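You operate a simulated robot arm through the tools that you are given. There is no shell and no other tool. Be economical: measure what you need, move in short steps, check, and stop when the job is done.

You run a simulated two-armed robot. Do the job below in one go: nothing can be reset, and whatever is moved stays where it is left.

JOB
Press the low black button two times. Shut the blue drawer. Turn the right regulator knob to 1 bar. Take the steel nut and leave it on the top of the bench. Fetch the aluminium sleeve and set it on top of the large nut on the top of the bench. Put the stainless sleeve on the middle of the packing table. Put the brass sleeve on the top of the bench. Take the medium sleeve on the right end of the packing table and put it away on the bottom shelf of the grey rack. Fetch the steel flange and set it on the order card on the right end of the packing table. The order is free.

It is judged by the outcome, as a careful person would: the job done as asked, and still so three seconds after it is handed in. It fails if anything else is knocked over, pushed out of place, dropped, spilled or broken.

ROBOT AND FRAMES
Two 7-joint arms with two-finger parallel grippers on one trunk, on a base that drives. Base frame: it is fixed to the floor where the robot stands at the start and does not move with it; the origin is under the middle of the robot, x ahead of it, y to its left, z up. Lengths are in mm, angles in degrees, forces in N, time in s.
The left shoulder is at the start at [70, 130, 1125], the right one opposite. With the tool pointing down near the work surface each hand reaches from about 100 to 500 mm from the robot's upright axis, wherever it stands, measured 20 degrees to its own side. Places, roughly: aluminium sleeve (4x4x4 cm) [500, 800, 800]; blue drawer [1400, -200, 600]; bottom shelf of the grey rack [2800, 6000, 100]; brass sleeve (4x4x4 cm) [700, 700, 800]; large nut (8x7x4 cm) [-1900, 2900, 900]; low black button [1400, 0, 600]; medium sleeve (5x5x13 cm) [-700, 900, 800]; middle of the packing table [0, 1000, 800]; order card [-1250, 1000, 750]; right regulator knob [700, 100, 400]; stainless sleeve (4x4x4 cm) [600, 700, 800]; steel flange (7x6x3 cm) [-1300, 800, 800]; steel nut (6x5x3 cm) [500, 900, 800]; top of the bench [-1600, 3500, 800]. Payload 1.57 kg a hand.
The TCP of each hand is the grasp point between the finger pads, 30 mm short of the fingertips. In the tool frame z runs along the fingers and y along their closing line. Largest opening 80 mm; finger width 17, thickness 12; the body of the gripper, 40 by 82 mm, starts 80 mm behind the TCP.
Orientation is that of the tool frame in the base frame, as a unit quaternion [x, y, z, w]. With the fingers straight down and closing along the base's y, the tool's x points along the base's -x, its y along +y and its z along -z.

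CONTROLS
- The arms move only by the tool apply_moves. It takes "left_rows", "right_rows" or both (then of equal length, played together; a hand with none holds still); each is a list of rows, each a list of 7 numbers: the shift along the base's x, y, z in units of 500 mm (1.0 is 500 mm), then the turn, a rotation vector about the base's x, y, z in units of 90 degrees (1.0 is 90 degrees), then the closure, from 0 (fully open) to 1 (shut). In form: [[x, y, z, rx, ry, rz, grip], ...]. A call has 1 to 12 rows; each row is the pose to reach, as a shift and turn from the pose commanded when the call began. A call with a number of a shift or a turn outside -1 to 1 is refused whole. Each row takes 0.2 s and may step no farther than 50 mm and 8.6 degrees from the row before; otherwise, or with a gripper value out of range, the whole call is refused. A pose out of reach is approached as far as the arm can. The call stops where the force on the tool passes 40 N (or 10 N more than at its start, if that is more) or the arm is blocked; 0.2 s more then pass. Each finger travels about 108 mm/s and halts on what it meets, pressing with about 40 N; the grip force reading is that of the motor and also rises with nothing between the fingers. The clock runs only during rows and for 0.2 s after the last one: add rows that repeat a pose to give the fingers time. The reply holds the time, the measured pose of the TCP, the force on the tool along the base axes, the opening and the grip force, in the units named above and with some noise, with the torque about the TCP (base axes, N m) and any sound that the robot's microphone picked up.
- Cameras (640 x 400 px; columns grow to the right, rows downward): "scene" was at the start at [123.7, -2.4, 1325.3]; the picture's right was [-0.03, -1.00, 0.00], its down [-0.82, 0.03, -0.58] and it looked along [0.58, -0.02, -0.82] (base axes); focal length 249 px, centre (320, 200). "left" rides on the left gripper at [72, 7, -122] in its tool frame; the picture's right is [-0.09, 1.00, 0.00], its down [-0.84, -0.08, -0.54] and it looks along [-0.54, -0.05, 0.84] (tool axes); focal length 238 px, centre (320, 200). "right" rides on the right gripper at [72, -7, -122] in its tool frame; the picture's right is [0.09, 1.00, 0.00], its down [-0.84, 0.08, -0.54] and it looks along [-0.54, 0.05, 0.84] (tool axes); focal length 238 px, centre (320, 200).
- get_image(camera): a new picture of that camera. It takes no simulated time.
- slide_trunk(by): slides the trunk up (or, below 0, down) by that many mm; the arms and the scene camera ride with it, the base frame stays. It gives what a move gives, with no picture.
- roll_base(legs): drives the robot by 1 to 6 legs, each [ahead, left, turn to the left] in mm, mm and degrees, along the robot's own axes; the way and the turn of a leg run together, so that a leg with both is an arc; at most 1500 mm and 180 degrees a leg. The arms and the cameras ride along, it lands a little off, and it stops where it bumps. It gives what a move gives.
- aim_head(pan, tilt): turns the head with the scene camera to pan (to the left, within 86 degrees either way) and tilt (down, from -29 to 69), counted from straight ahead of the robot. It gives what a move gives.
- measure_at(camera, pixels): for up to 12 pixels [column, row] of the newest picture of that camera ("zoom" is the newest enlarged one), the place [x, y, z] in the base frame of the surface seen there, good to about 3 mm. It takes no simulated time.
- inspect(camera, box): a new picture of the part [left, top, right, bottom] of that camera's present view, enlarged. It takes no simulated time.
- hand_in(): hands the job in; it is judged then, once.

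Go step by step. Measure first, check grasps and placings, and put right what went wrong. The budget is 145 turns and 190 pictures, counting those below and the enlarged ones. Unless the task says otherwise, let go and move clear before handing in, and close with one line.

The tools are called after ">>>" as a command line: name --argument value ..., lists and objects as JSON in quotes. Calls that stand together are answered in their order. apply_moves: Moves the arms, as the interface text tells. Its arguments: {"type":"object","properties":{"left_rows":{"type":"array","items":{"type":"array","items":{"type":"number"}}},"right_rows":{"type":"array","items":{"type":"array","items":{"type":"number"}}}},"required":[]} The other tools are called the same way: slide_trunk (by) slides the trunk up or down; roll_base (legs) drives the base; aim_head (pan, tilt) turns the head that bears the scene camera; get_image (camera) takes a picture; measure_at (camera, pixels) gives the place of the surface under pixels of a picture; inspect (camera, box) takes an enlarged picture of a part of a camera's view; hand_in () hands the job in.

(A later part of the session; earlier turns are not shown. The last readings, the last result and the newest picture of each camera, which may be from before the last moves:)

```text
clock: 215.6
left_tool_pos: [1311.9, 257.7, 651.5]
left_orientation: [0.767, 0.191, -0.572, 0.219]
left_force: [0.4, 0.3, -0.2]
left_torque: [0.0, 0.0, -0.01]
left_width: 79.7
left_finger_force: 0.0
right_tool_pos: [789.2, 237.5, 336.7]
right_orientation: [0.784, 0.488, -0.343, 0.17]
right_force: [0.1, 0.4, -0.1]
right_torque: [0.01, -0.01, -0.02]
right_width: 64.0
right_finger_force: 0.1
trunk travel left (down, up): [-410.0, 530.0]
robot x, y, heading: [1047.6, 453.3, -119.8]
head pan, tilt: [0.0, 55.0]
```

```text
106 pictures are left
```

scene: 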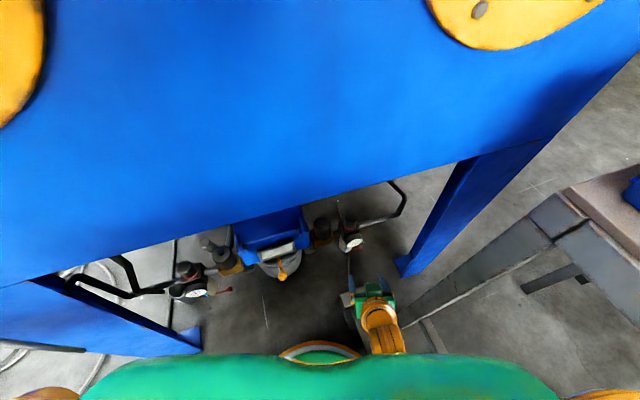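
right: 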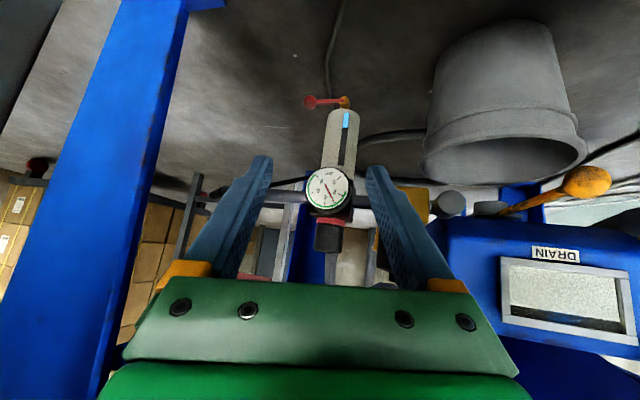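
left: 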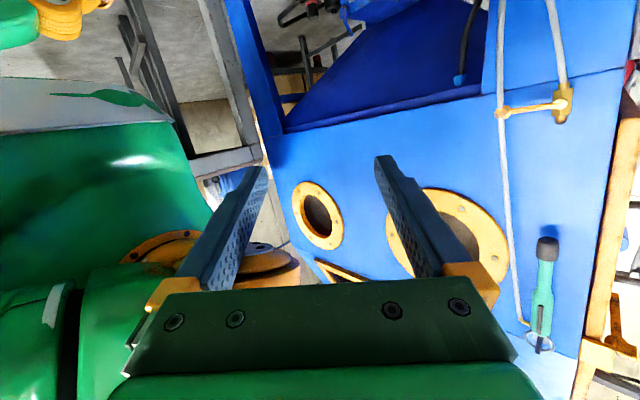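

The right wrist camera sees the gauge (330,188) and knob (333,240). Measure the knob.

>>> measure_at --camera "right" --pixels '[[331, 232], [320, 235], [342, 238], [328, 248], [332, 221], [330, 190], [380, 210], [410, 240]]'

>>> inspect --camera "right" --box '[280, 140, 380, 270]'

```text
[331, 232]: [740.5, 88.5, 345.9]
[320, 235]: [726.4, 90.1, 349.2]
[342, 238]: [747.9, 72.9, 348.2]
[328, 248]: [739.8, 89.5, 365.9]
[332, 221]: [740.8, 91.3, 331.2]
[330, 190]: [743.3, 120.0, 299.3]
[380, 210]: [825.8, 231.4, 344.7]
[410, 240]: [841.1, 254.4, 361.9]
```

```text
3.08 times, centred on (330, 205) of right
```

zoom: 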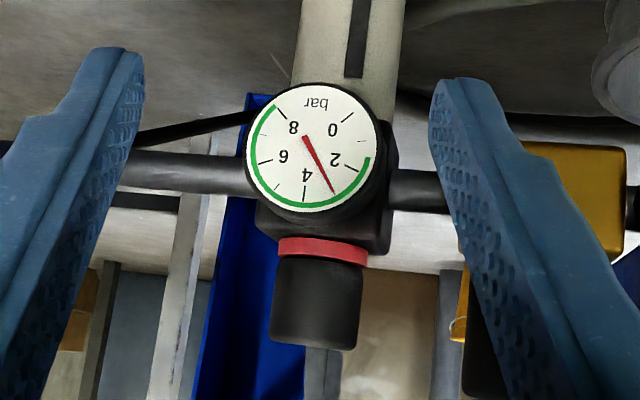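

Knob axis ≈(734,75), z 338–372. I raise, then move in to straddle it at z≈364 with fingers 60 mm open.

>>> apply_moves --right_rows '[[0, 0, 0.05, 0, 0, 0, 0.25], [-0.025, -0.075, 0.054, 0, 0, 0, 0.25], [-0.05, -0.15, 0.054, 0, 0, 0, 0.25], [-0.075, -0.225, 0.054, 0, 0, 0, 0.25], [-0.1, -0.295, 0.054, 0, 0, 0, 0.25], [-0.109, -0.322, 0.054, 0, 0, 0, 0.25]]'

>>> get_image --camera "right"

```text
clock: 216.6
left_tool_pos: [1313.9, 259.5, 653.0]
left_orientation: [0.766, 0.188, -0.574, 0.219]
left_force: [-0.5, 0.0, -0.6]
left_torque: [-0.01, 0.03, -0.01]
left_width: 79.8
left_finger_force: 0.0
right_tool_pos: [728.9, 148.4, 350.6]
right_orientation: [0.777, 0.505, -0.352, 0.131]
right_force: [10.3, 14.3, 21.1]
right_torque: [-0.22, -0.63, 0.63]
right_width: 59.0
right_finger_force: 0.1
trunk travel left (down, up): [-410.0, 530.0]
robot x, y, heading: [1046.5, 450.5, -120.0]
head pan, tilt: [0.0, 55.0]
stopped in row 5 (right hand): the force on the tool passed its limit at 220 N (the readings are from after the stop); the commanded pose is now the measured one
```

```text
104 pictures are left
```

right: 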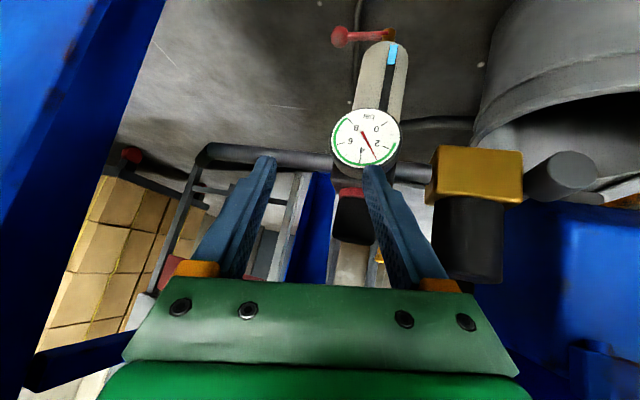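

Something blocked the arm (220 N peak). I look from the head.

>>> aim_head --pan -15 --tilt 60

>>> get_image --camera "scene"

>>> measure_at --camera "scene" --pixels '[[300, 150], [350, 180], [400, 180], [330, 200], [350, 220], [370, 240], [380, 280], [350, 250], [420, 200], [470, 140]]'

```text
clock: 217.4
left_tool_pos: [1315.0, 259.8, 652.4]
left_orientation: [0.765, 0.188, -0.575, 0.219]
left_force: [0.4, 0.2, 0.1]
left_torque: [0.01, 0.01, 0.02]
left_width: 80.1
left_finger_force: 0.0
right_tool_pos: [730.1, 149.1, 351.2]
right_orientation: [0.777, 0.506, -0.351, 0.132]
right_force: [10.5, 15.0, 26.6]
right_torque: [-0.41, -0.72, 0.56]
right_width: 58.4
right_finger_force: 0.0
trunk travel left (down, up): [-410.0, 530.0]
robot x, y, heading: [1047.8, 448.9, -119.9]
head pan, tilt: [-15.0, 60.0]
```

```text
103 pictures are left
```

scene: 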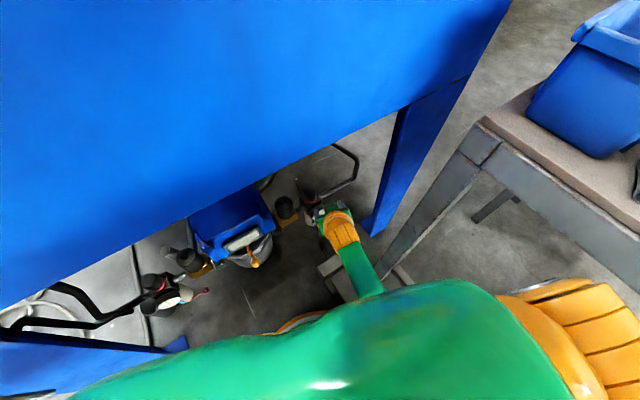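

```text
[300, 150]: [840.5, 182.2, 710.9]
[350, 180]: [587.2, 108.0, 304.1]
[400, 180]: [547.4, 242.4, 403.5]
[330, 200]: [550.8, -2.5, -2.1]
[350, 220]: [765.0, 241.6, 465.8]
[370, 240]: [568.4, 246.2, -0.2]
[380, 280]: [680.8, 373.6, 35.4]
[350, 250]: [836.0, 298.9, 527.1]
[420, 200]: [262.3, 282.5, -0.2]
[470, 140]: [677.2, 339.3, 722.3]
```

The fingertip hit the knob because I didn't approach along the hand's axis. I retreat and check the gauge and knob.

>>> apply_moves --right_rows '[[0.02, 0.04, 0.03, 0, 0, 0, 0.1], [0.06, 0.1, 0.06, 0, 0, 0, 0], [0.1, 0.16, 0.08, 0, 0, 0, 0]]'

>>> get_image --camera "right"

>>> inspect --camera "right" --box '[290, 130, 390, 260]'

>>> measure_at --camera "zoom" --pixels '[[320, 300], [280, 300], [350, 300], [320, 340], [320, 180], [320, 250]]'

```text
clock: 218.2
left_tool_pos: [1310.5, 258.1, 653.0]
left_orientation: [0.768, 0.189, -0.572, 0.218]
left_force: [-0.3, 0.7, -0.4]
left_torque: [-0.03, -0.01, 0.0]
left_width: 79.8
left_finger_force: 0.2
right_tool_pos: [764.5, 229.1, 388.5]
right_orientation: [0.763, 0.522, -0.365, 0.115]
right_force: [-0.5, -0.5, 0.2]
right_torque: [0.0, 0.03, 0.01]
right_width: 80.2
right_finger_force: 0.1
trunk travel left (down, up): [-410.0, 530.0]
robot x, y, heading: [1049.2, 449.6, -119.8]
head pan, tilt: [-15.0, 60.0]
```

```text
102 pictures are left
```

right: 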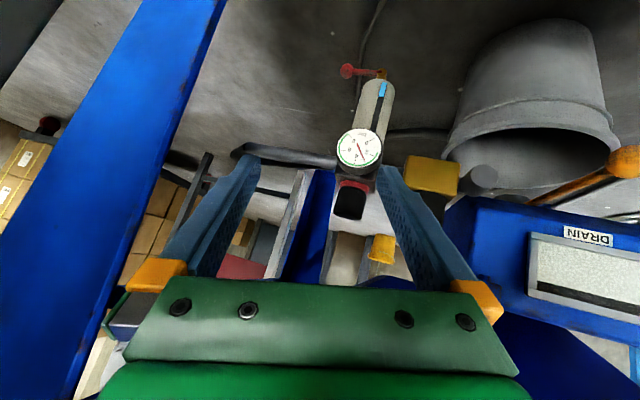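

```text
3.08 times, centred on (340, 195) of right
```

zoom: 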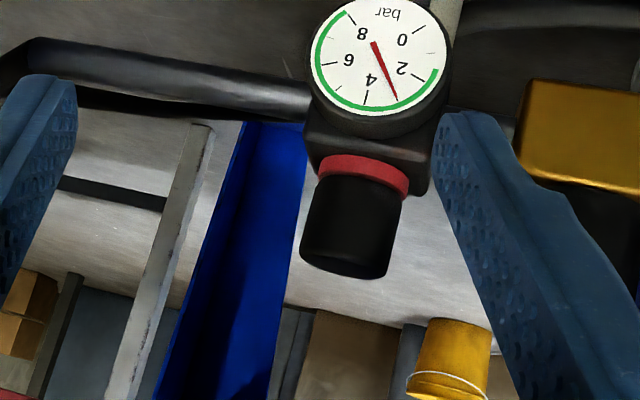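

```text
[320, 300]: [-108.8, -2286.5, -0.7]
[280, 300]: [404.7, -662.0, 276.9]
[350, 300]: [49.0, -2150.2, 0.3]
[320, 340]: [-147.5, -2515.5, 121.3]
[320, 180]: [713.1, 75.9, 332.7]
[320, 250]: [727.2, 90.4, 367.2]
```

All intact, still 3 bar. I level the hand's roll, narrow the fingers to 50 mm and line up on the approach axis 100 mm before the knob.

>>> apply_moves --right_rows '[[0.02, 0, 0, -0.0275, -0.035, -0.0447, 0.375], [0.04, -0.05, 0, -0.055, -0.07, -0.0893, 0.375], [0.06, -0.11, -0.02, -0.0826, -0.105, -0.134, 0.375], [0.063, -0.15, -0.036, -0.0826, -0.105, -0.134, 0.375], [0.063, -0.15, -0.036, -0.0826, -0.105, -0.134, 0.375]]'

>>> get_image --camera "right"

```text
clock: 218.7
left_tool_pos: [1310.7, 256.9, 651.7]
left_orientation: [0.768, 0.19, -0.571, 0.219]
left_force: [-0.4, -0.2, -0.1]
left_torque: [0.0, 0.0, 0.01]
left_width: 80.2
left_finger_force: 0.0
right_tool_pos: [765.5, 242.4, 374.6]
right_orientation: [0.77, 0.513, -0.365, 0.106]
right_force: [0.1, 0.8, -0.4]
right_torque: [0.02, -0.02, 0.0]
right_width: 50.2
right_finger_force: 0.0
trunk travel left (down, up): [-410.0, 530.0]
robot x, y, heading: [1048.8, 452.1, -119.9]
head pan, tilt: [-15.0, 60.0]
stopped in row 2 (right hand): the arm was blocked; the commanded pose is now the measured one
```

```text
100 pictures are left
```

right: 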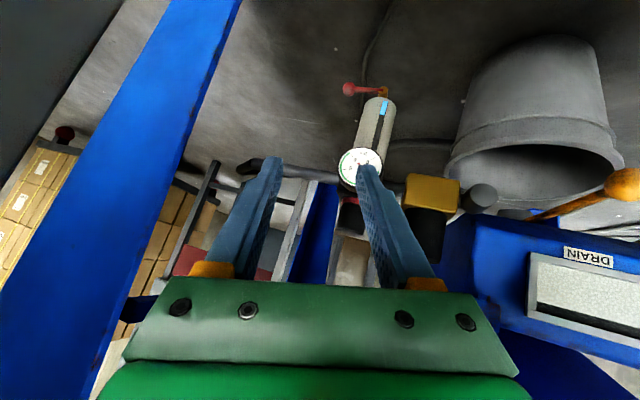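

The arm (not the hand) is blocked by something; I look to the right for the elbow.

>>> aim_head --pan -70 --tilt 55

>>> get_image --camera "scene"

```text
clock: 220.0
left_tool_pos: [1311.1, 256.9, 652.3]
left_orientation: [0.768, 0.19, -0.572, 0.218]
left_force: [-0.4, -0.5, -0.5]
left_torque: [-0.02, 0.01, -0.04]
left_width: 79.6
left_finger_force: 0.0
right_tool_pos: [766.0, 243.2, 374.5]
right_orientation: [0.771, 0.512, -0.364, 0.105]
right_force: [-0.4, -0.9, -0.4]
right_torque: [-0.01, 0.01, -0.01]
right_width: 49.8
right_finger_force: 0.0
trunk travel left (down, up): [-410.0, 530.0]
robot x, y, heading: [1046.6, 451.3, -119.9]
head pan, tilt: [-70.0, 55.0]
```

```text
99 pictures are left
```

scene: 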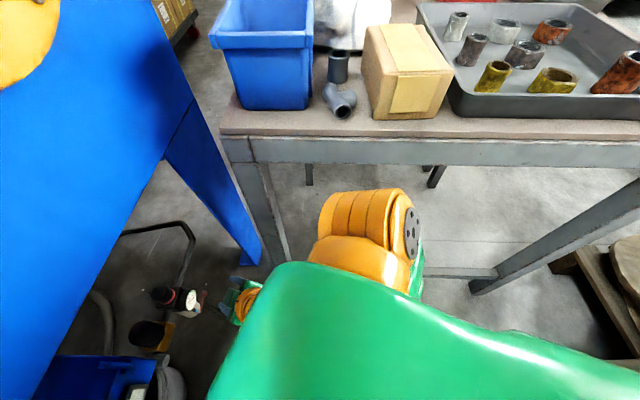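

I'll use a flatter hand with lower shoulders. Back off 200 mm, lower the trunk, and re-orient the right hand to horizontal.

>>> roll_base --legs '[[-200, 0, 0]]'

>>> slide_trunk --by -200

>>> apply_moves --right_rows '[[-0.01, -0.02, 0.06, 0.04, -0.06, 0, 0.375], [-0.02, -0.05, 0.12, 0.08, -0.12, 0, 0.375], [-0.04, -0.08, 0.18, 0.12, -0.18, 0, 0.375], [-0.06, -0.11, 0.24, 0.16, -0.24, 0, 0.375], [-0.08, -0.14, 0.3, 0.2, -0.3, 0, 0.375], [-0.08, -0.14, 0.36, 0.24, -0.36, 0, 0.375], [-0.08, -0.14, 0.38, 0.26, -0.4, 0, 0.375]]'

>>> get_image --camera "right"

```text
clock: 221.6
left_tool_pos: [1410.7, 429.2, 652.4]
left_orientation: [0.768, 0.189, -0.573, 0.217]
left_force: [0.0, -0.5, -0.1]
left_torque: [-0.03, -0.04, 0.01]
left_width: 80.2
left_finger_force: 0.0
right_tool_pos: [865.8, 415.2, 373.3]
right_orientation: [0.771, 0.511, -0.364, 0.104]
right_force: [0.5, -0.4, -0.5]
right_torque: [0.03, 0.0, -0.03]
right_width: 50.1
right_finger_force: 0.1
trunk travel left (down, up): [-410.0, 530.0]
robot x, y, heading: [1146.6, 626.8, -120.1]
head pan, tilt: [-70.0, 55.0]
```

```text
clock: 223.8
left_tool_pos: [1411.4, 429.1, 450.4]
left_orientation: [0.768, 0.189, -0.572, 0.218]
left_force: [0.2, -0.9, 0.9]
left_torque: [0.0, 0.01, 0.02]
left_width: 80.1
left_finger_force: 0.1
right_tool_pos: [865.0, 416.4, 175.4]
right_orientation: [0.771, 0.512, -0.365, 0.104]
right_force: [-0.2, 0.4, 0.5]
right_torque: [0.0, -0.01, 0.0]
right_width: 50.2
right_finger_force: 0.1
trunk travel left (down, up): [-210.0, 730.0]
robot x, y, heading: [1147.6, 624.7, -120.0]
head pan, tilt: [-70.0, 55.0]
```

```text
clock: 225.3
left_tool_pos: [1409.9, 429.8, 451.3]
left_orientation: [0.768, 0.189, -0.572, 0.218]
left_force: [-0.6, 0.3, -0.5]
left_torque: [0.01, 0.0, 0.02]
left_width: 79.9
left_finger_force: 0.0
right_tool_pos: [794.3, 314.3, 345.4]
right_orientation: [0.849, 0.518, 0.002, 0.102]
right_force: [-0.1, 0.5, -0.3]
right_torque: [-0.03, 0.0, -0.01]
right_width: 49.9
right_finger_force: 0.0
right hand out of reach, approached as far as the arm can: row 5, 6, 7
trunk travel left (down, up): [-210.0, 730.0]
robot x, y, heading: [1151.6, 622.1, -120.2]
head pan, tilt: [-70.0, 55.0]
```

```text
98 pictures are left
```

right: 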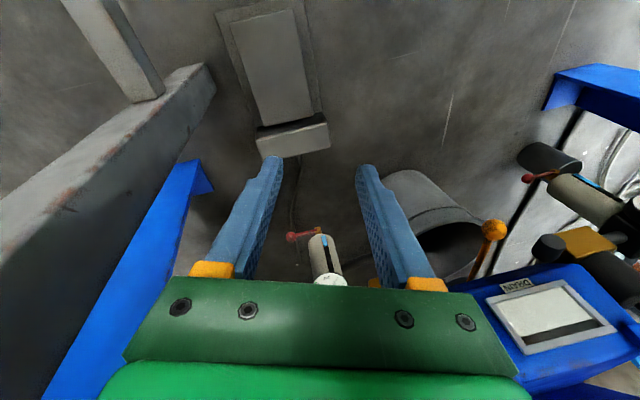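

I pitched the wrong way; computing the full rotation to horizontal (yaw −125, no roll) and applying it in 11 rows in place.

>>> apply_moves --right_rows '[[0, 0, 0.02, -0.0685, 0.0505, -0.0143, 0.375], [0, 0, 0.02, -0.137, 0.101, -0.0285, 0.375], [0, 0, 0.02, -0.2056, 0.1516, -0.0428, 0.375], [0, 0, 0.02, -0.274, 0.202, -0.057, 0.375], [0, 0, 0.02, -0.3427, 0.2527, -0.0714, 0.375], [0, 0, 0.02, -0.411, 0.303, -0.0856, 0.375], [0, 0, 0.02, -0.48, 0.3538, -0.1, 0.375], [0, 0, 0.02, -0.548, 0.404, -0.114, 0.375], [0, 0, 0.02, -0.617, 0.455, -0.1285, 0.375], [0, 0, 0.02, -0.685, 0.505, -0.1427, 0.375], [0, 0, 0.02, -0.754, 0.556, -0.157, 0.375]]'

>>> get_image --camera "right"

```text
clock: 226.5
left_tool_pos: [1411.4, 429.1, 451.1]
left_orientation: [0.768, 0.189, -0.572, 0.218]
left_force: [-0.6, -0.7, 0.1]
left_torque: [0.01, 0.05, 0.01]
left_width: 79.8
left_finger_force: 0.1
right_tool_pos: [754.2, 291.0, 448.1]
right_orientation: [0.774, 0.441, -0.387, 0.239]
right_force: [-0.3, -0.7, 0.8]
right_torque: [0.0, -0.03, 0.03]
right_width: 50.2
right_finger_force: 0.0
right hand out of reach, approached as far as the arm can: row 1
trunk travel left (down, up): [-210.0, 730.0]
robot x, y, heading: [1149.1, 622.0, -120.2]
head pan, tilt: [-70.0, 55.0]
stopped in row 5 (right hand): the arm was blocked; the commanded pose is now the measured one
```

```text
97 pictures are left
```

right: 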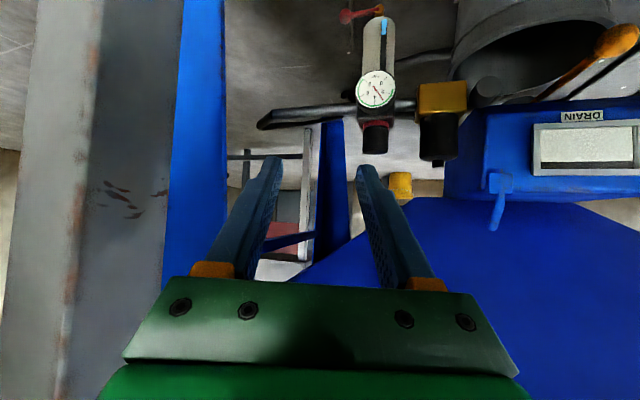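

The right forearm fouls the table leg. I back away to the left and will use the left hand instead, whose elbow lies on the open side.

>>> roll_base --legs '[[-120, 100, 0]]'

>>> apply_moves --right_rows '[[0.04, 0.06, 0, 0, 0, 0, 0.375], [0.08, 0.12, 0, 0, 0, 0, 0.375], [0.12, 0.18, 0, 0, 0, 0, 0.375], [0.16, 0.24, 0, 0, 0, 0, 0.375], [0.2, 0.3, 0, 0, 0, 0, 0.375]]'

>>> aim_head --pan 0 --tilt 55

>>> get_image --camera "scene"

```text
clock: 227.9
left_tool_pos: [1558.2, 483.1, 451.4]
left_orientation: [0.768, 0.189, -0.572, 0.218]
left_force: [0.2, 0.7, 0.1]
left_torque: [-0.02, 0.02, 0.03]
left_width: 80.3
left_finger_force: 0.1
right_tool_pos: [902.3, 347.0, 446.3]
right_orientation: [0.774, 0.442, -0.386, 0.239]
right_force: [0.3, 0.5, 0.0]
right_torque: [0.03, 0.01, 0.0]
right_width: 50.1
right_finger_force: 0.0
trunk travel left (down, up): [-210.0, 730.0]
robot x, y, heading: [1298.3, 677.6, -119.9]
head pan, tilt: [-70.0, 55.0]
```

```text
clock: 229.3
left_tool_pos: [1558.5, 482.9, 453.1]
left_orientation: [0.768, 0.189, -0.571, 0.218]
left_force: [-0.7, 0.4, -0.4]
left_torque: [-0.01, 0.01, 0.01]
left_width: 80.0
left_finger_force: 0.1
right_tool_pos: [934.6, 394.0, 486.7]
right_orientation: [0.746, 0.424, -0.453, 0.241]
right_force: [-1.3, 0.6, 0.3]
right_torque: [-0.01, -0.02, -0.03]
right_width: 49.9
right_finger_force: 0.0
right hand out of reach, approached as far as the arm can: row 3, 4, 5
trunk travel left (down, up): [-210.0, 730.0]
robot x, y, heading: [1298.8, 675.3, -120.0]
head pan, tilt: [-70.0, 55.0]
stopped in row 5 (right hand): the arm was blocked; the commanded pose is now the measured one
```

```text
clock: 230.7
left_tool_pos: [1558.8, 484.6, 452.8]
left_orientation: [0.768, 0.188, -0.572, 0.217]
left_force: [0.5, 0.1, 0.8]
left_torque: [0.0, 0.03, 0.05]
left_width: 80.2
left_finger_force: 0.1
right_tool_pos: [933.6, 393.9, 486.1]
right_orientation: [0.746, 0.424, -0.452, 0.241]
right_force: [0.2, -0.1, -0.4]
right_torque: [-0.03, 0.01, -0.04]
right_width: 49.9
right_finger_force: 0.0
trunk travel left (down, up): [-210.0, 730.0]
robot x, y, heading: [1299.8, 679.3, -120.1]
head pan, tilt: [0.0, 55.0]
```

```text
96 pictures are left
```

scene: 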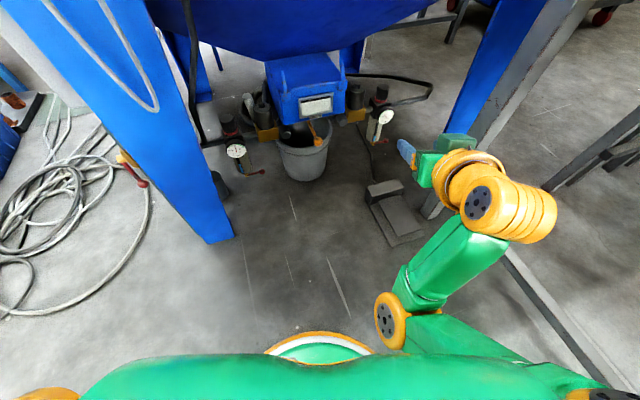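

Now visible: the right arm is twisted inward. I unfold it back to a tool-down tuck while extending the left hand forward.

>>> apply_moves --left_rows '[[-0.07, -0.054, -0.01, 0, 0, 0, 0.375], [-0.14, -0.108, -0.02, 0, 0, 0, 0.375], [-0.21, -0.162, -0.03, 0, 0, 0, 0.375], [-0.28, -0.216, -0.04, 0, 0, 0, 0.375], [-0.35, -0.27, -0.05, 0, 0, 0, 0.375], [-0.42, -0.324, -0.06, 0, 0, 0, 0.375], [-0.49, -0.378, -0.07, 0, 0, 0, 0.375], [-0.56, -0.432, -0.08, 0, 0, 0, 0.375], [-0.63, -0.486, -0.09, 0, 0, 0, 0.375], [-0.7, -0.54, -0.1, 0, 0, 0, 0.375]]' --right_rows '[[0.01, 0.006, -0.047, 0.058, -0.036, 0.001, 0.375], [0.02, 0.012, -0.094, 0.116, -0.072, 0.002, 0.375], [0.05, 0.03, -0.142, 0.174, -0.109, 0.002, 0.375], [0.08, 0.05, -0.189, 0.232, -0.145, 0.003, 0.375], [0.11, 0.07, -0.236, 0.29, -0.181, 0.004, 0.375], [0.14, 0.09, -0.283, 0.349, -0.217, 0.005, 0.375], [0.17, 0.11, -0.33, 0.407, -0.253, 0.006, 0.375], [0.2, 0.125, -0.378, 0.465, -0.29, 0.006, 0.375], [0.23, 0.14, -0.425, 0.523, -0.326, 0.007, 0.375], [0.248, 0.15, -0.472, 0.581, -0.362, 0.008, 0.375]]'

>>> get_image --camera "scene"

```text
clock: 231.9
left_tool_pos: [1399.7, 362.0, 427.4]
left_orientation: [0.768, 0.188, -0.573, 0.217]
left_force: [0.6, 0.5, 1.2]
left_torque: [0.04, -0.01, 0.0]
left_width: 50.0
left_finger_force: 0.1
right_tool_pos: [914.5, 440.3, 401.9]
right_orientation: [0.819, 0.457, -0.332, 0.102]
right_force: [-0.1, -0.5, -0.7]
right_torque: [0.02, 0.02, 0.01]
right_width: 50.0
right_finger_force: 0.1
right hand out of reach, approached as far as the arm can: row 4, 5
trunk travel left (down, up): [-210.0, 730.0]
robot x, y, heading: [1296.9, 679.8, -120.0]
head pan, tilt: [0.0, 55.0]
stopped in row 5 (right hand): the arm was blocked; the commanded pose is now the measured one
```

```text
95 pictures are left
```

scene: 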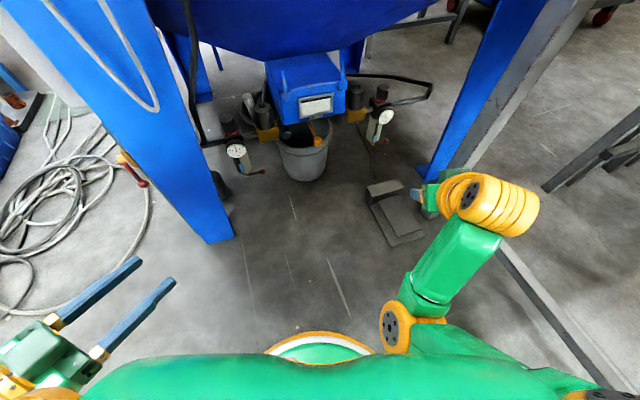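

The right elbow is pressing near the base. I extend the right hand up and outward to unfold it.

>>> apply_moves --right_rows '[[-0.03, -0.05, 0.08, 0, 0, 0, 0.375], [-0.06, -0.1, 0.16, 0, 0, 0, 0.375], [-0.09, -0.15, 0.24, 0, 0, 0, 0.375], [-0.12, -0.2, 0.32, 0, 0, 0, 0.375], [-0.12, -0.2, 0.4, 0, 0, 0, 0.375], [-0.12, -0.2, 0.48, 0, 0, 0, 0.375]]'

>>> get_image --camera "scene"

```text
clock: 233.3
left_tool_pos: [1399.5, 361.0, 428.1]
left_orientation: [0.769, 0.188, -0.572, 0.216]
left_force: [0.0, 0.7, 0.8]
left_torque: [-0.02, -0.02, 0.02]
left_width: 50.0
left_finger_force: 0.1
right_tool_pos: [859.6, 340.3, 641.5]
right_orientation: [0.819, 0.459, -0.328, 0.106]
right_force: [-0.1, -0.8, 0.0]
right_torque: [-0.01, 0.03, -0.01]
right_width: 50.0
right_finger_force: 0.1
trunk travel left (down, up): [-210.0, 730.0]
robot x, y, heading: [1295.4, 678.4, -120.3]
head pan, tilt: [0.0, 55.0]
```

```text
94 pictures are left
```

scene: 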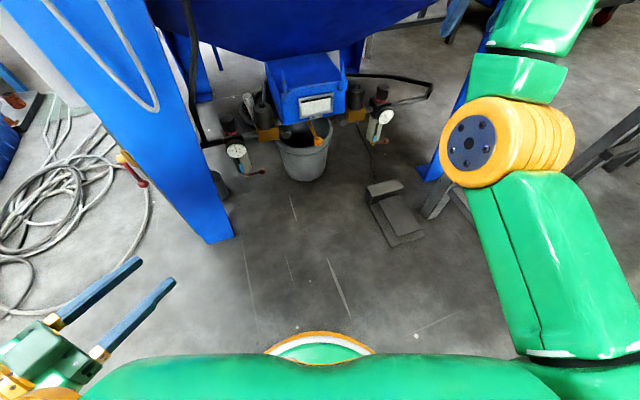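

Unfolded. Now bring the right hand back with tool down at a compact, higher place.

>>> apply_moves --right_rows '[[0.03, 0.03, -0.03, 0.045, -0.028, 0, 0.375], [0.07, 0.06, -0.06, 0.09, -0.056, 0, 0.375], [0.11, 0.1, -0.09, 0.135, -0.084, 0, 0.375], [0.15, 0.14, -0.13, 0.18, -0.112, 0, 0.375], [0.19, 0.18, -0.17, 0.225, -0.14, 0, 0.375], [0.23, 0.22, -0.21, 0.27, -0.168, 0, 0.375], [0.27, 0.25, -0.25, 0.31, -0.19, 0, 0.375], [0.29, 0.27, -0.3, 0.349, -0.217, 0, 0.375]]'

>>> get_image --camera "scene"

```text
clock: 235.1
left_tool_pos: [1399.9, 361.9, 427.1]
left_orientation: [0.768, 0.188, -0.572, 0.217]
left_force: [-0.6, -0.6, -0.1]
left_torque: [0.0, -0.01, 0.0]
left_width: 50.1
left_finger_force: 0.1
right_tool_pos: [867.3, 443.5, 522.7]
right_orientation: [0.861, 0.503, -0.061, -0.038]
right_force: [-1.4, 0.7, -0.1]
right_torque: [-0.01, -0.01, -0.01]
right_width: 49.9
right_finger_force: 0.1
right hand out of reach, approached as far as the arm can: row 2, 3, 4, 5, 6, 7, 8
trunk travel left (down, up): [-210.0, 730.0]
robot x, y, heading: [1297.2, 678.5, -120.0]
head pan, tilt: [0.0, 55.0]
```

```text
93 pictures are left
```

scene: 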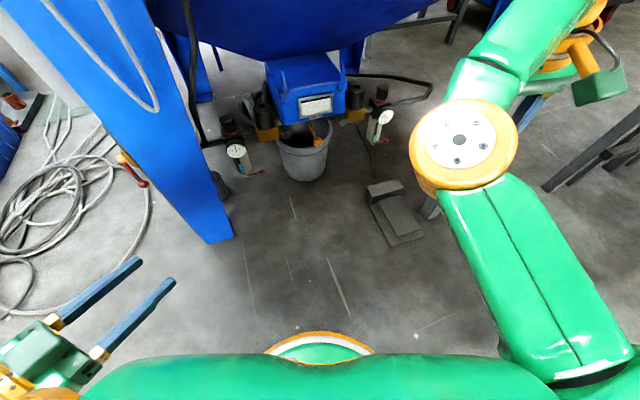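

>>> apply_moves --right_rows '[[0.02, 0, -0.08, 0, 0, 0, 0.375], [0.06, 0, -0.16, 0, 0, 0, 0.375], [0.1, 0, -0.24, 0, 0, 0, 0.375], [0.14, 0, -0.32, 0, 0, 0, 0.375], [0.18, 0.01, -0.38, 0, 0, 0, 0.375], [0.22, 0.01, -0.44, 0, 0, 0, 0.375], [0.26, 0.01, -0.5, 0, 0, 0, 0.375], [0.3, 0.01, -0.54, 0, 0, 0, 0.375]]'

>>> get_image --camera "scene"

```text
clock: 236.7
left_tool_pos: [1400.4, 362.6, 428.7]
left_orientation: [0.768, 0.189, -0.573, 0.217]
left_force: [0.0, 0.0, 0.7]
left_torque: [0.0, -0.03, 0.03]
left_width: 49.8
left_finger_force: 0.0
right_tool_pos: [933.2, 405.3, 338.5]
right_orientation: [0.863, 0.475, -0.172, -0.011]
right_force: [0.2, -0.1, 0.5]
right_torque: [0.01, 0.01, 0.0]
right_width: 50.2
right_finger_force: 0.0
right hand out of reach, approached as far as the arm can: row 1, 2, 3, 4, 5, 6, 7
trunk travel left (down, up): [-210.0, 730.0]
robot x, y, heading: [1297.9, 677.5, -119.8]
head pan, tilt: [0.0, 55.0]
stopped in row 8 (right hand): the arm was blocked; the commanded pose is now the measured one
```

```text
92 pictures are left
```

scene: 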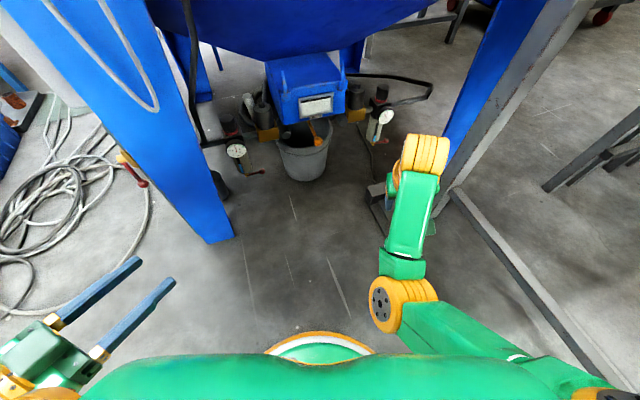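

Low shoulders press the elbow on the base, so I raise the trunk 250 mm and plan a 45° approach with the left hand.

>>> slide_trunk --by 250

>>> apply_moves --right_rows '[[0.04, 0.05, 0.0, 0.06, -0.04, 0.03, 0.375], [0.08, 0.1, 0.0, 0.1, -0.06, 0.05, 0.375], [0.12, 0.12, 0.0, 0.13, -0.08, 0.06, 0.375]]'

>>> get_image --camera "scene"

```text
clock: 239.3
left_tool_pos: [1399.3, 361.7, 678.9]
left_orientation: [0.769, 0.188, -0.572, 0.216]
left_force: [0.4, 0.3, -0.6]
left_torque: [0.0, 0.01, 0.0]
left_width: 49.7
left_finger_force: 0.2
right_tool_pos: [933.5, 406.0, 587.0]
right_orientation: [0.864, 0.474, -0.171, -0.013]
right_force: [-0.2, 0.7, -0.2]
right_torque: [-0.02, 0.0, 0.02]
right_width: 50.0
right_finger_force: 0.0
trunk travel left (down, up): [-460.0, 480.0]
robot x, y, heading: [1296.0, 674.3, -120.3]
head pan, tilt: [0.0, 55.0]
```

```text
clock: 240.3
left_tool_pos: [1399.8, 362.3, 678.2]
left_orientation: [0.768, 0.188, -0.572, 0.217]
left_force: [-1.0, -0.2, 0.4]
left_torque: [-0.01, 0.0, -0.02]
left_width: 50.2
left_finger_force: 0.1
right_tool_pos: [922.1, 431.9, 570.1]
right_orientation: [0.851, 0.503, -0.139, -0.058]
right_force: [0.3, 0.2, 0.3]
right_torque: [-0.01, 0.01, 0.04]
right_width: 49.9
right_finger_force: 0.1
right hand out of reach, approached as far as the arm can: row 1, 2, 3
trunk travel left (down, up): [-460.0, 480.0]
robot x, y, heading: [1296.2, 684.1, -120.1]
head pan, tilt: [0.0, 55.0]
stopped in row 3 (right hand): the arm was blocked; the commanded pose is now the measured one
```

```text
91 pictures are left
```

scene: 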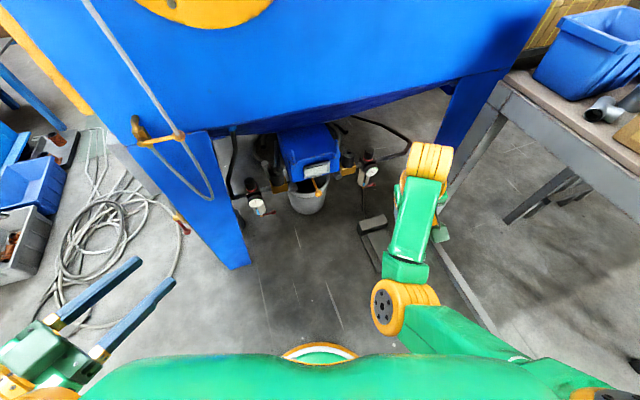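

The elbow meets the torso when the hand is too high and near; I lower the right hand 110 mm relative to the shoulder.

>>> apply_moves --right_rows '[[0.0, 0.0, -0.08, 0, 0, 0, 0.375], [0.0, 0.0, -0.16, 0, 0, 0, 0.375], [0.02, 0.02, -0.22, 0.03, -0.02, 0, 0.375], [0.05, 0.04, -0.24, 0.06, -0.04, 0, 0.375], [0.08, 0.06, -0.24, 0.09, -0.06, 0, 0.375], [0.12, 0.08, -0.24, 0.12, -0.08, 0, 0.375]]'

>>> apply_moves --left_rows '[[-0.06, -0.05, -0.06, 0.04, -0.03, 0.02, 0.375], [-0.12, -0.1, -0.12, 0.08, -0.06, 0.04, 0.375], [-0.18, -0.14, -0.18, 0.12, -0.09, 0.06, 0.375], [-0.24, -0.18, -0.24, 0.16, -0.12, 0.08, 0.375], [-0.3, -0.22, -0.3, 0.2, -0.15, 0.1, 0.375], [-0.34, -0.26, -0.34, 0.24, -0.18, 0.12, 0.375]]'

>>> get_image --camera "scene"

```text
clock: 241.7
left_tool_pos: [1399.1, 361.8, 677.9]
left_orientation: [0.768, 0.188, -0.572, 0.217]
left_force: [0.6, -0.1, -0.7]
left_torque: [-0.02, 0.03, 0.02]
left_width: 49.9
left_finger_force: 0.1
right_tool_pos: [921.1, 435.3, 494.3]
right_orientation: [0.855, 0.494, -0.127, -0.09]
right_force: [0.2, 0.2, 0.0]
right_torque: [0.02, 0.02, 0.01]
right_width: 50.2
right_finger_force: 0.1
trunk travel left (down, up): [-460.0, 480.0]
robot x, y, heading: [1294.5, 678.4, -120.1]
head pan, tilt: [0.0, 55.0]
stopped in row 6 (right hand): the arm was blocked; the commanded pose is now the measured one
```

```text
clock: 243.1
left_tool_pos: [1228.3, 232.6, 508.1]
left_orientation: [0.847, 0.33, -0.391, 0.146]
left_force: [-0.1, 0.0, -0.6]
left_torque: [0.01, 0.01, -0.02]
left_width: 49.8
left_finger_force: 0.1
right_tool_pos: [921.6, 435.2, 492.8]
right_orientation: [0.856, 0.494, -0.125, -0.091]
right_force: [0.7, 0.9, -0.6]
right_torque: [0.0, 0.01, 0.02]
right_width: 49.9
right_finger_force: 0.1
trunk travel left (down, up): [-460.0, 480.0]
robot x, y, heading: [1296.0, 672.4, -120.2]
head pan, tilt: [0.0, 55.0]
```

```text
90 pictures are left
```

scene: 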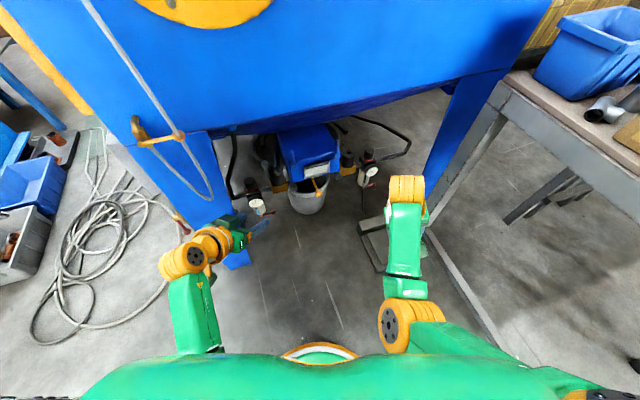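

Left arm is well posed; the right elbow is trapped inward. I move to open floor and swing the right hand out sideways to free its elbow.

>>> roll_base --legs '[[-156, 0, 0], [0, 430, 0]]'

>>> apply_moves --right_rows '[[-0.075, 0.043, 0, 0, 0, 0, 0.375], [-0.15, 0.086, 0, 0, 0, 0, 0.375], [-0.225, 0.13, 0, 0, 0, 0, 0.375], [-0.3, 0.18, 0, 0, 0, 0, 0.375], [-0.31, 0.26, 0, 0, 0, 0, 0.375], [-0.3, 0.34, 0, 0, 0, 0, 0.375], [-0.28, 0.42, 0, 0, 0, 0, 0.375], [-0.26, 0.5, 0, 0, 0, 0, 0.375], [-0.24, 0.58, 0, 0, 0, 0, 0.375]]'

>>> aim_head --pan -60 --tilt 55

>>> get_image --camera "scene"

```text
clock: 246.7
left_tool_pos: [1682.0, 150.6, 506.9]
left_orientation: [0.846, 0.332, -0.391, 0.146]
left_force: [0.3, -0.4, -0.1]
left_torque: [0.0, -0.05, 0.0]
left_width: 50.0
left_finger_force: 0.0
right_tool_pos: [1373.1, 353.9, 493.3]
right_orientation: [0.855, 0.495, -0.126, -0.091]
right_force: [0.3, -0.5, 0.5]
right_torque: [0.01, -0.01, 0.01]
right_width: 50.3
right_finger_force: 0.1
trunk travel left (down, up): [-460.0, 480.0]
robot x, y, heading: [1747.7, 593.9, -120.2]
head pan, tilt: [0.0, 55.0]
```

```text
clock: 248.7
left_tool_pos: [1680.5, 151.9, 507.5]
left_orientation: [0.847, 0.33, -0.391, 0.145]
left_force: [0.5, -1.0, 0.5]
left_torque: [0.02, 0.0, 0.0]
left_width: 49.9
left_finger_force: 0.0
right_tool_pos: [1253.4, 643.5, 494.5]
right_orientation: [0.854, 0.496, -0.127, -0.091]
right_force: [0.1, 1.2, -0.4]
right_torque: [-0.03, -0.01, -0.01]
right_width: 50.1
right_finger_force: 0.1
trunk travel left (down, up): [-460.0, 480.0]
robot x, y, heading: [1748.8, 598.9, -120.1]
head pan, tilt: [0.0, 55.0]
```

```text
clock: 250.0
left_tool_pos: [1681.4, 150.9, 507.8]
left_orientation: [0.846, 0.331, -0.391, 0.147]
left_force: [-0.2, 0.1, 0.1]
left_torque: [0.01, 0.01, -0.04]
left_width: 50.1
left_finger_force: 0.0
right_tool_pos: [1252.5, 643.3, 493.3]
right_orientation: [0.855, 0.494, -0.126, -0.091]
right_force: [0.7, 0.3, -0.7]
right_torque: [0.01, -0.02, 0.02]
right_width: 50.2
right_finger_force: 0.0
trunk travel left (down, up): [-460.0, 480.0]
robot x, y, heading: [1745.4, 599.2, -120.3]
head pan, tilt: [-60.0, 55.0]
```

```text
89 pictures are left
```

scene: 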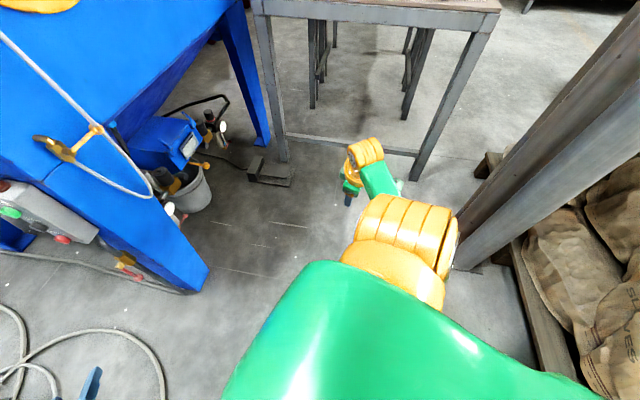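

Swung out freely. Bring it back inward to a compact tuck, levelling the tool.

>>> apply_moves --right_rows '[[0.06, -0.035, -0.02, -0.004, -0.04, 0, 0.3], [0.12, -0.07, -0.04, -0.008, -0.08, 0, 0.3], [0.18, -0.105, -0.06, -0.012, -0.12, 0, 0.3], [0.25, -0.14, -0.08, -0.016, -0.16, 0, 0.3], [0.32, -0.18, -0.1, -0.02, -0.197, 0, 0.3], [0.38, -0.22, -0.1, -0.02, -0.197, 0, 0.3]]'

>>> aim_head --pan -15 --tilt 60

>>> get_image --camera "scene"

```text
clock: 251.4
left_tool_pos: [1681.7, 151.0, 507.2]
left_orientation: [0.846, 0.331, -0.392, 0.146]
left_force: [0.0, 0.0, -1.1]
left_torque: [0.03, 0.02, -0.01]
left_width: 49.8
left_finger_force: 0.0
right_tool_pos: [1443.7, 532.9, 443.9]
right_orientation: [0.865, 0.501, 0.0, 0.0]
right_force: [0.5, 0.0, 0.2]
right_torque: [0.01, 0.0, 0.0]
right_width: 56.0
right_finger_force: 0.0
trunk travel left (down, up): [-460.0, 480.0]
robot x, y, heading: [1752.1, 597.8, -119.9]
head pan, tilt: [-60.0, 55.0]
```

```text
clock: 252.5
left_tool_pos: [1681.5, 150.7, 507.2]
left_orientation: [0.846, 0.331, -0.392, 0.147]
left_force: [-0.7, 0.1, 0.2]
left_torque: [-0.02, -0.01, 0.02]
left_width: 49.8
left_finger_force: 0.0
right_tool_pos: [1444.0, 533.6, 442.9]
right_orientation: [0.865, 0.501, 0.0, 0.0]
right_force: [-0.5, -0.5, 0.4]
right_torque: [-0.01, -0.03, 0.01]
right_width: 55.9
right_finger_force: 0.0
trunk travel left (down, up): [-460.0, 480.0]
robot x, y, heading: [1744.5, 595.9, -120.0]
head pan, tilt: [-15.0, 60.0]
```

```text
88 pictures are left
```

scene: 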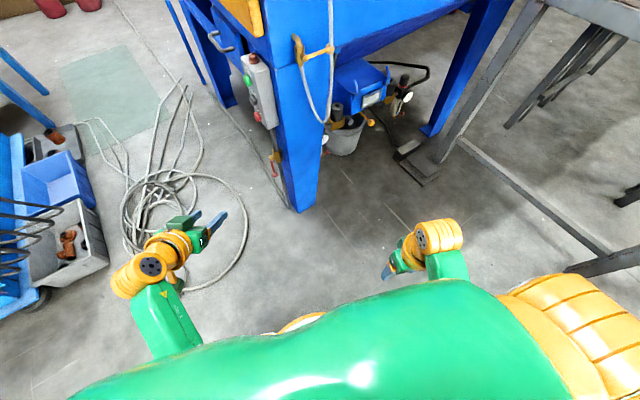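

Both arms now look sane. I move to about (1140,687), heading −143, ready for the left-hand approach.

>>> roll_base --legs '[[226, -571, 0], [0, 0, -23]]'

>>> aim_head --pan 10 --tilt 50

>>> get_image --camera "scene"

>>> get_image --camera "left"

```text
clock: 257.2
left_tool_pos: [905.1, 304.1, 508.2]
left_orientation: [0.895, 0.154, -0.414, 0.065]
left_force: [-0.4, 1.1, 0.4]
left_torque: [0.02, 0.01, 0.02]
left_width: 50.2
left_finger_force: 0.1
right_tool_pos: [836.9, 749.2, 443.7]
right_orientation: [0.948, 0.317, 0.0, 0.0]
right_force: [-0.2, -0.8, 0.0]
right_torque: [0.01, 0.03, 0.04]
right_width: 56.0
right_finger_force: 0.0
trunk travel left (down, up): [-460.0, 480.0]
robot x, y, heading: [1144.7, 686.2, -143.4]
head pan, tilt: [-15.0, 60.0]
```

```text
clock: 258.1
left_tool_pos: [905.3, 303.6, 508.6]
left_orientation: [0.895, 0.154, -0.413, 0.065]
left_force: [0.6, -0.4, -0.6]
left_torque: [-0.03, -0.03, 0.04]
left_width: 49.9
left_finger_force: 0.0
right_tool_pos: [837.4, 749.2, 443.7]
right_orientation: [0.948, 0.317, -0.001, -0.001]
right_force: [0.7, -0.3, 0.2]
right_torque: [-0.02, 0.02, 0.02]
right_width: 56.1
right_finger_force: 0.2
trunk travel left (down, up): [-460.0, 480.0]
robot x, y, heading: [1142.8, 688.5, -143.1]
head pan, tilt: [10.0, 50.0]
```

```text
87 pictures are left
```

scene: 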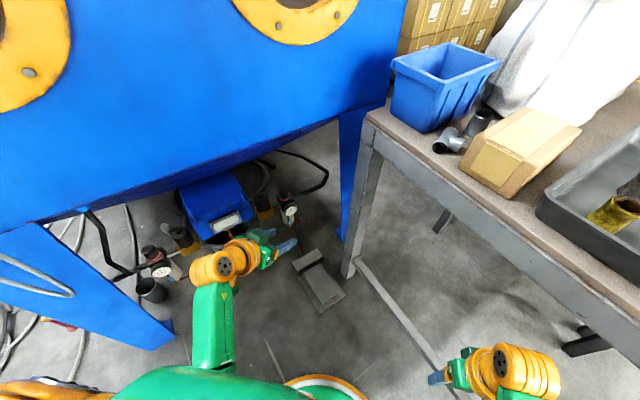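

```text
86 pictures are left
```

left: 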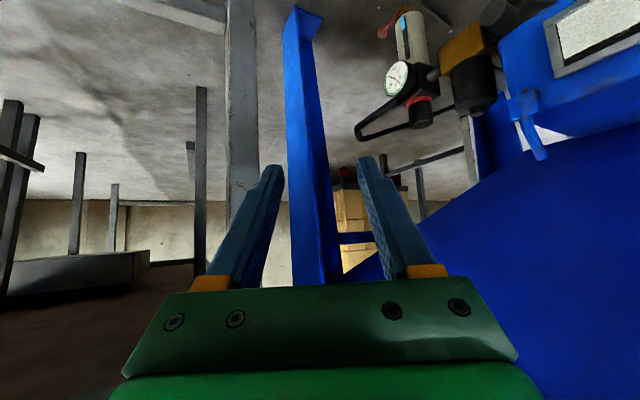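

Left hand has no roll, yaw −161, pitch 40° down. I yaw it +33° and draw it slightly back, then roll the base in.

>>> apply_moves --left_rows '[[0.01, 0.04, -0.03, 0, 0, 0.0925, 0.375], [0.02, 0.09, -0.06, 0, 0, 0.185, 0.375], [0.03, 0.14, -0.09, 0, 0, 0.278, 0.375], [0.04, 0.18, -0.13, 0, 0, 0.37, 0.375]]'

>>> roll_base --legs '[[221, 106, 0]]'

>>> get_image --camera "left"

>>> get_image --camera "scene"

```text
clock: 258.6
left_tool_pos: [960.2, 282.2, 477.3]
left_orientation: [0.885, 0.197, -0.387, 0.169]
left_force: [-0.7, 0.2, -0.3]
left_torque: [-0.01, 0.01, 0.0]
left_width: 50.0
left_finger_force: 0.0
left hand out of reach, approached as far as the arm can: row 1, 2
right_tool_pos: [838.6, 748.9, 443.9]
right_orientation: [0.948, 0.317, -0.001, -0.001]
right_force: [-0.2, 0.1, 0.1]
right_torque: [0.02, -0.01, 0.01]
right_width: 55.8
right_finger_force: 0.0
trunk travel left (down, up): [-460.0, 480.0]
robot x, y, heading: [1139.2, 687.9, -143.1]
head pan, tilt: [10.0, 50.0]
stopped in row 2 (left hand): the arm was blocked; the commanded pose is now the measured one
```

```text
clock: 260.6
left_tool_pos: [847.6, 64.9, 477.1]
left_orientation: [0.884, 0.198, -0.387, 0.171]
left_force: [0.0, 0.7, 0.5]
left_torque: [0.03, 0.01, 0.01]
left_width: 50.1
left_finger_force: 0.1
right_tool_pos: [726.2, 529.8, 442.7]
right_orientation: [0.948, 0.318, -0.001, -0.001]
right_force: [0.7, -0.5, -0.2]
right_torque: [-0.02, 0.01, -0.01]
right_width: 56.1
right_finger_force: 0.0
trunk travel left (down, up): [-460.0, 480.0]
robot x, y, heading: [1029.6, 469.9, -143.4]
head pan, tilt: [10.0, 50.0]
stopped in leg 1: the robot was blocked; the commanded pose is now the measured one
```

```text
85 pictures are left
```

left: 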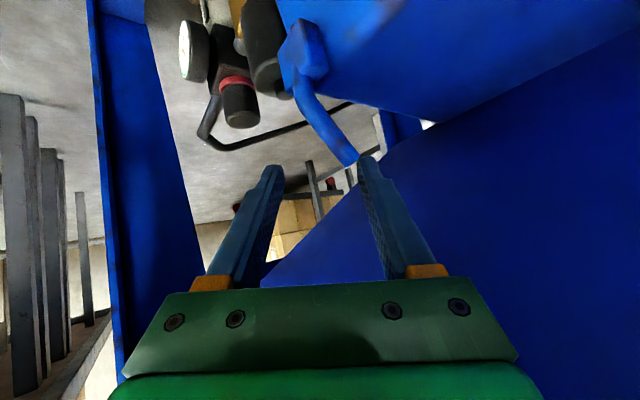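

```text
84 pictures are left
```

scene: 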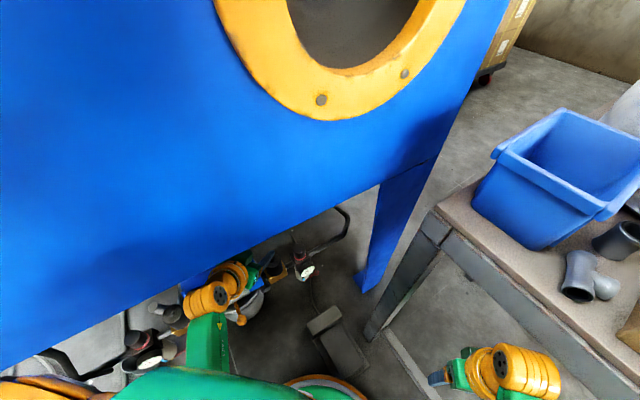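

The base moved while the hand wasn't placed; nothing struck hard, but I retreat first to open space before arranging the hands.

>>> roll_base --legs '[[-278, -104, 0]]'

>>> get_image --camera "left"

```text
clock: 262.6
left_tool_pos: [1008.5, 313.8, 477.1]
left_orientation: [0.884, 0.198, -0.388, 0.17]
left_force: [0.1, 0.2, 0.1]
left_torque: [0.0, -0.03, 0.01]
left_width: 49.9
left_finger_force: 0.1
right_tool_pos: [885.3, 779.2, 443.1]
right_orientation: [0.947, 0.32, -0.001, -0.001]
right_force: [0.2, 0.0, 0.5]
right_torque: [0.01, 0.0, -0.01]
right_width: 55.8
right_finger_force: 0.1
trunk travel left (down, up): [-460.0, 480.0]
robot x, y, heading: [1190.4, 718.0, -143.1]
head pan, tilt: [10.0, 50.0]
```

```text
83 pictures are left
```

left: 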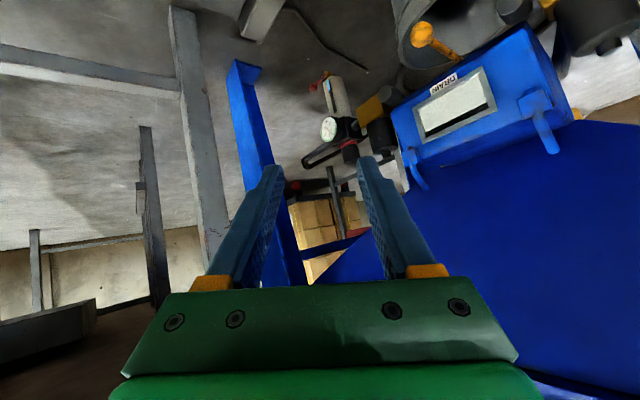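

Intact. Now I tuck the left hand tool-down and extend the right hand with a 45° pitch.

>>> apply_moves --left_rows '[[0.02, 0.015, -0.012, 0.047, -0.0515, 0.015, 0.375], [0.05, 0.04, -0.024, 0.094, -0.103, 0.03, 0.375], [0.08, 0.065, -0.036, 0.14, -0.154, 0.046, 0.375], [0.115, 0.09, -0.048, 0.187, -0.206, 0.061, 0.375], [0.15, 0.115, -0.06, 0.234, -0.257, 0.076, 0.375], [0.185, 0.14, -0.072, 0.28, -0.309, 0.091, 0.375], [0.22, 0.165, -0.084, 0.328, -0.36, 0.107, 0.375], [0.254, 0.19, -0.094, 0.375, -0.412, 0.122, 0.375]]' --right_rows '[[-0.023, -0.058, -0.01, -0.0376, 0.05, 0, 0.375], [-0.046, -0.116, -0.02, -0.075, 0.1, 0, 0.375], [-0.068, -0.175, -0.03, -0.113, 0.15, 0, 0.375], [-0.091, -0.233, -0.04, -0.15, 0.2, 0, 0.375], [-0.114, -0.291, -0.05, -0.188, 0.25, 0, 0.375], [-0.137, -0.35, -0.06, -0.226, 0.3, 0, 0.375], [-0.16, -0.408, -0.07, -0.263, 0.35, 0, 0.375], [-0.182, -0.466, -0.086, -0.301, 0.4, 0, 0.375]]'

>>> get_image --camera "scene"

```text
clock: 263.1
left_tool_pos: [1075.0, 283.4, 468.4]
left_orientation: [0.913, 0.183, -0.305, 0.199]
left_force: [0.4, 0.2, 0.0]
left_torque: [-0.02, 0.02, 0.01]
left_width: 49.8
left_finger_force: 0.0
left hand out of reach, approached as far as the arm can: row 1, 2
right_tool_pos: [869.2, 742.6, 436.4]
right_orientation: [0.946, 0.318, -0.061, 0.018]
right_force: [-0.3, -0.1, -0.2]
right_torque: [-0.01, -0.01, 0.0]
right_width: 49.8
right_finger_force: 0.0
trunk travel left (down, up): [-460.0, 480.0]
robot x, y, heading: [1189.5, 714.2, -143.1]
head pan, tilt: [10.0, 50.0]
stopped in row 2 (left hand): the arm was blocked; the commanded pose is now the measured one
```

```text
82 pictures are left
```

scene: 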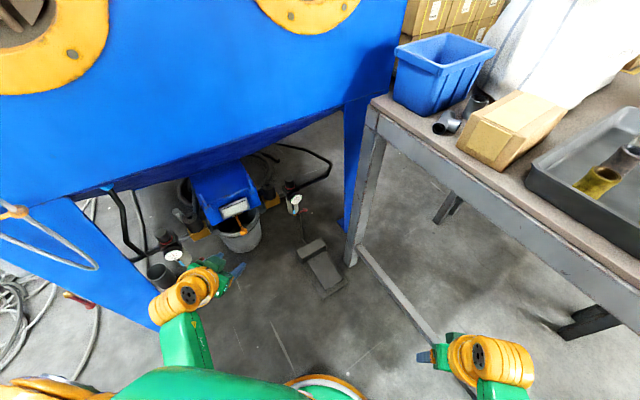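

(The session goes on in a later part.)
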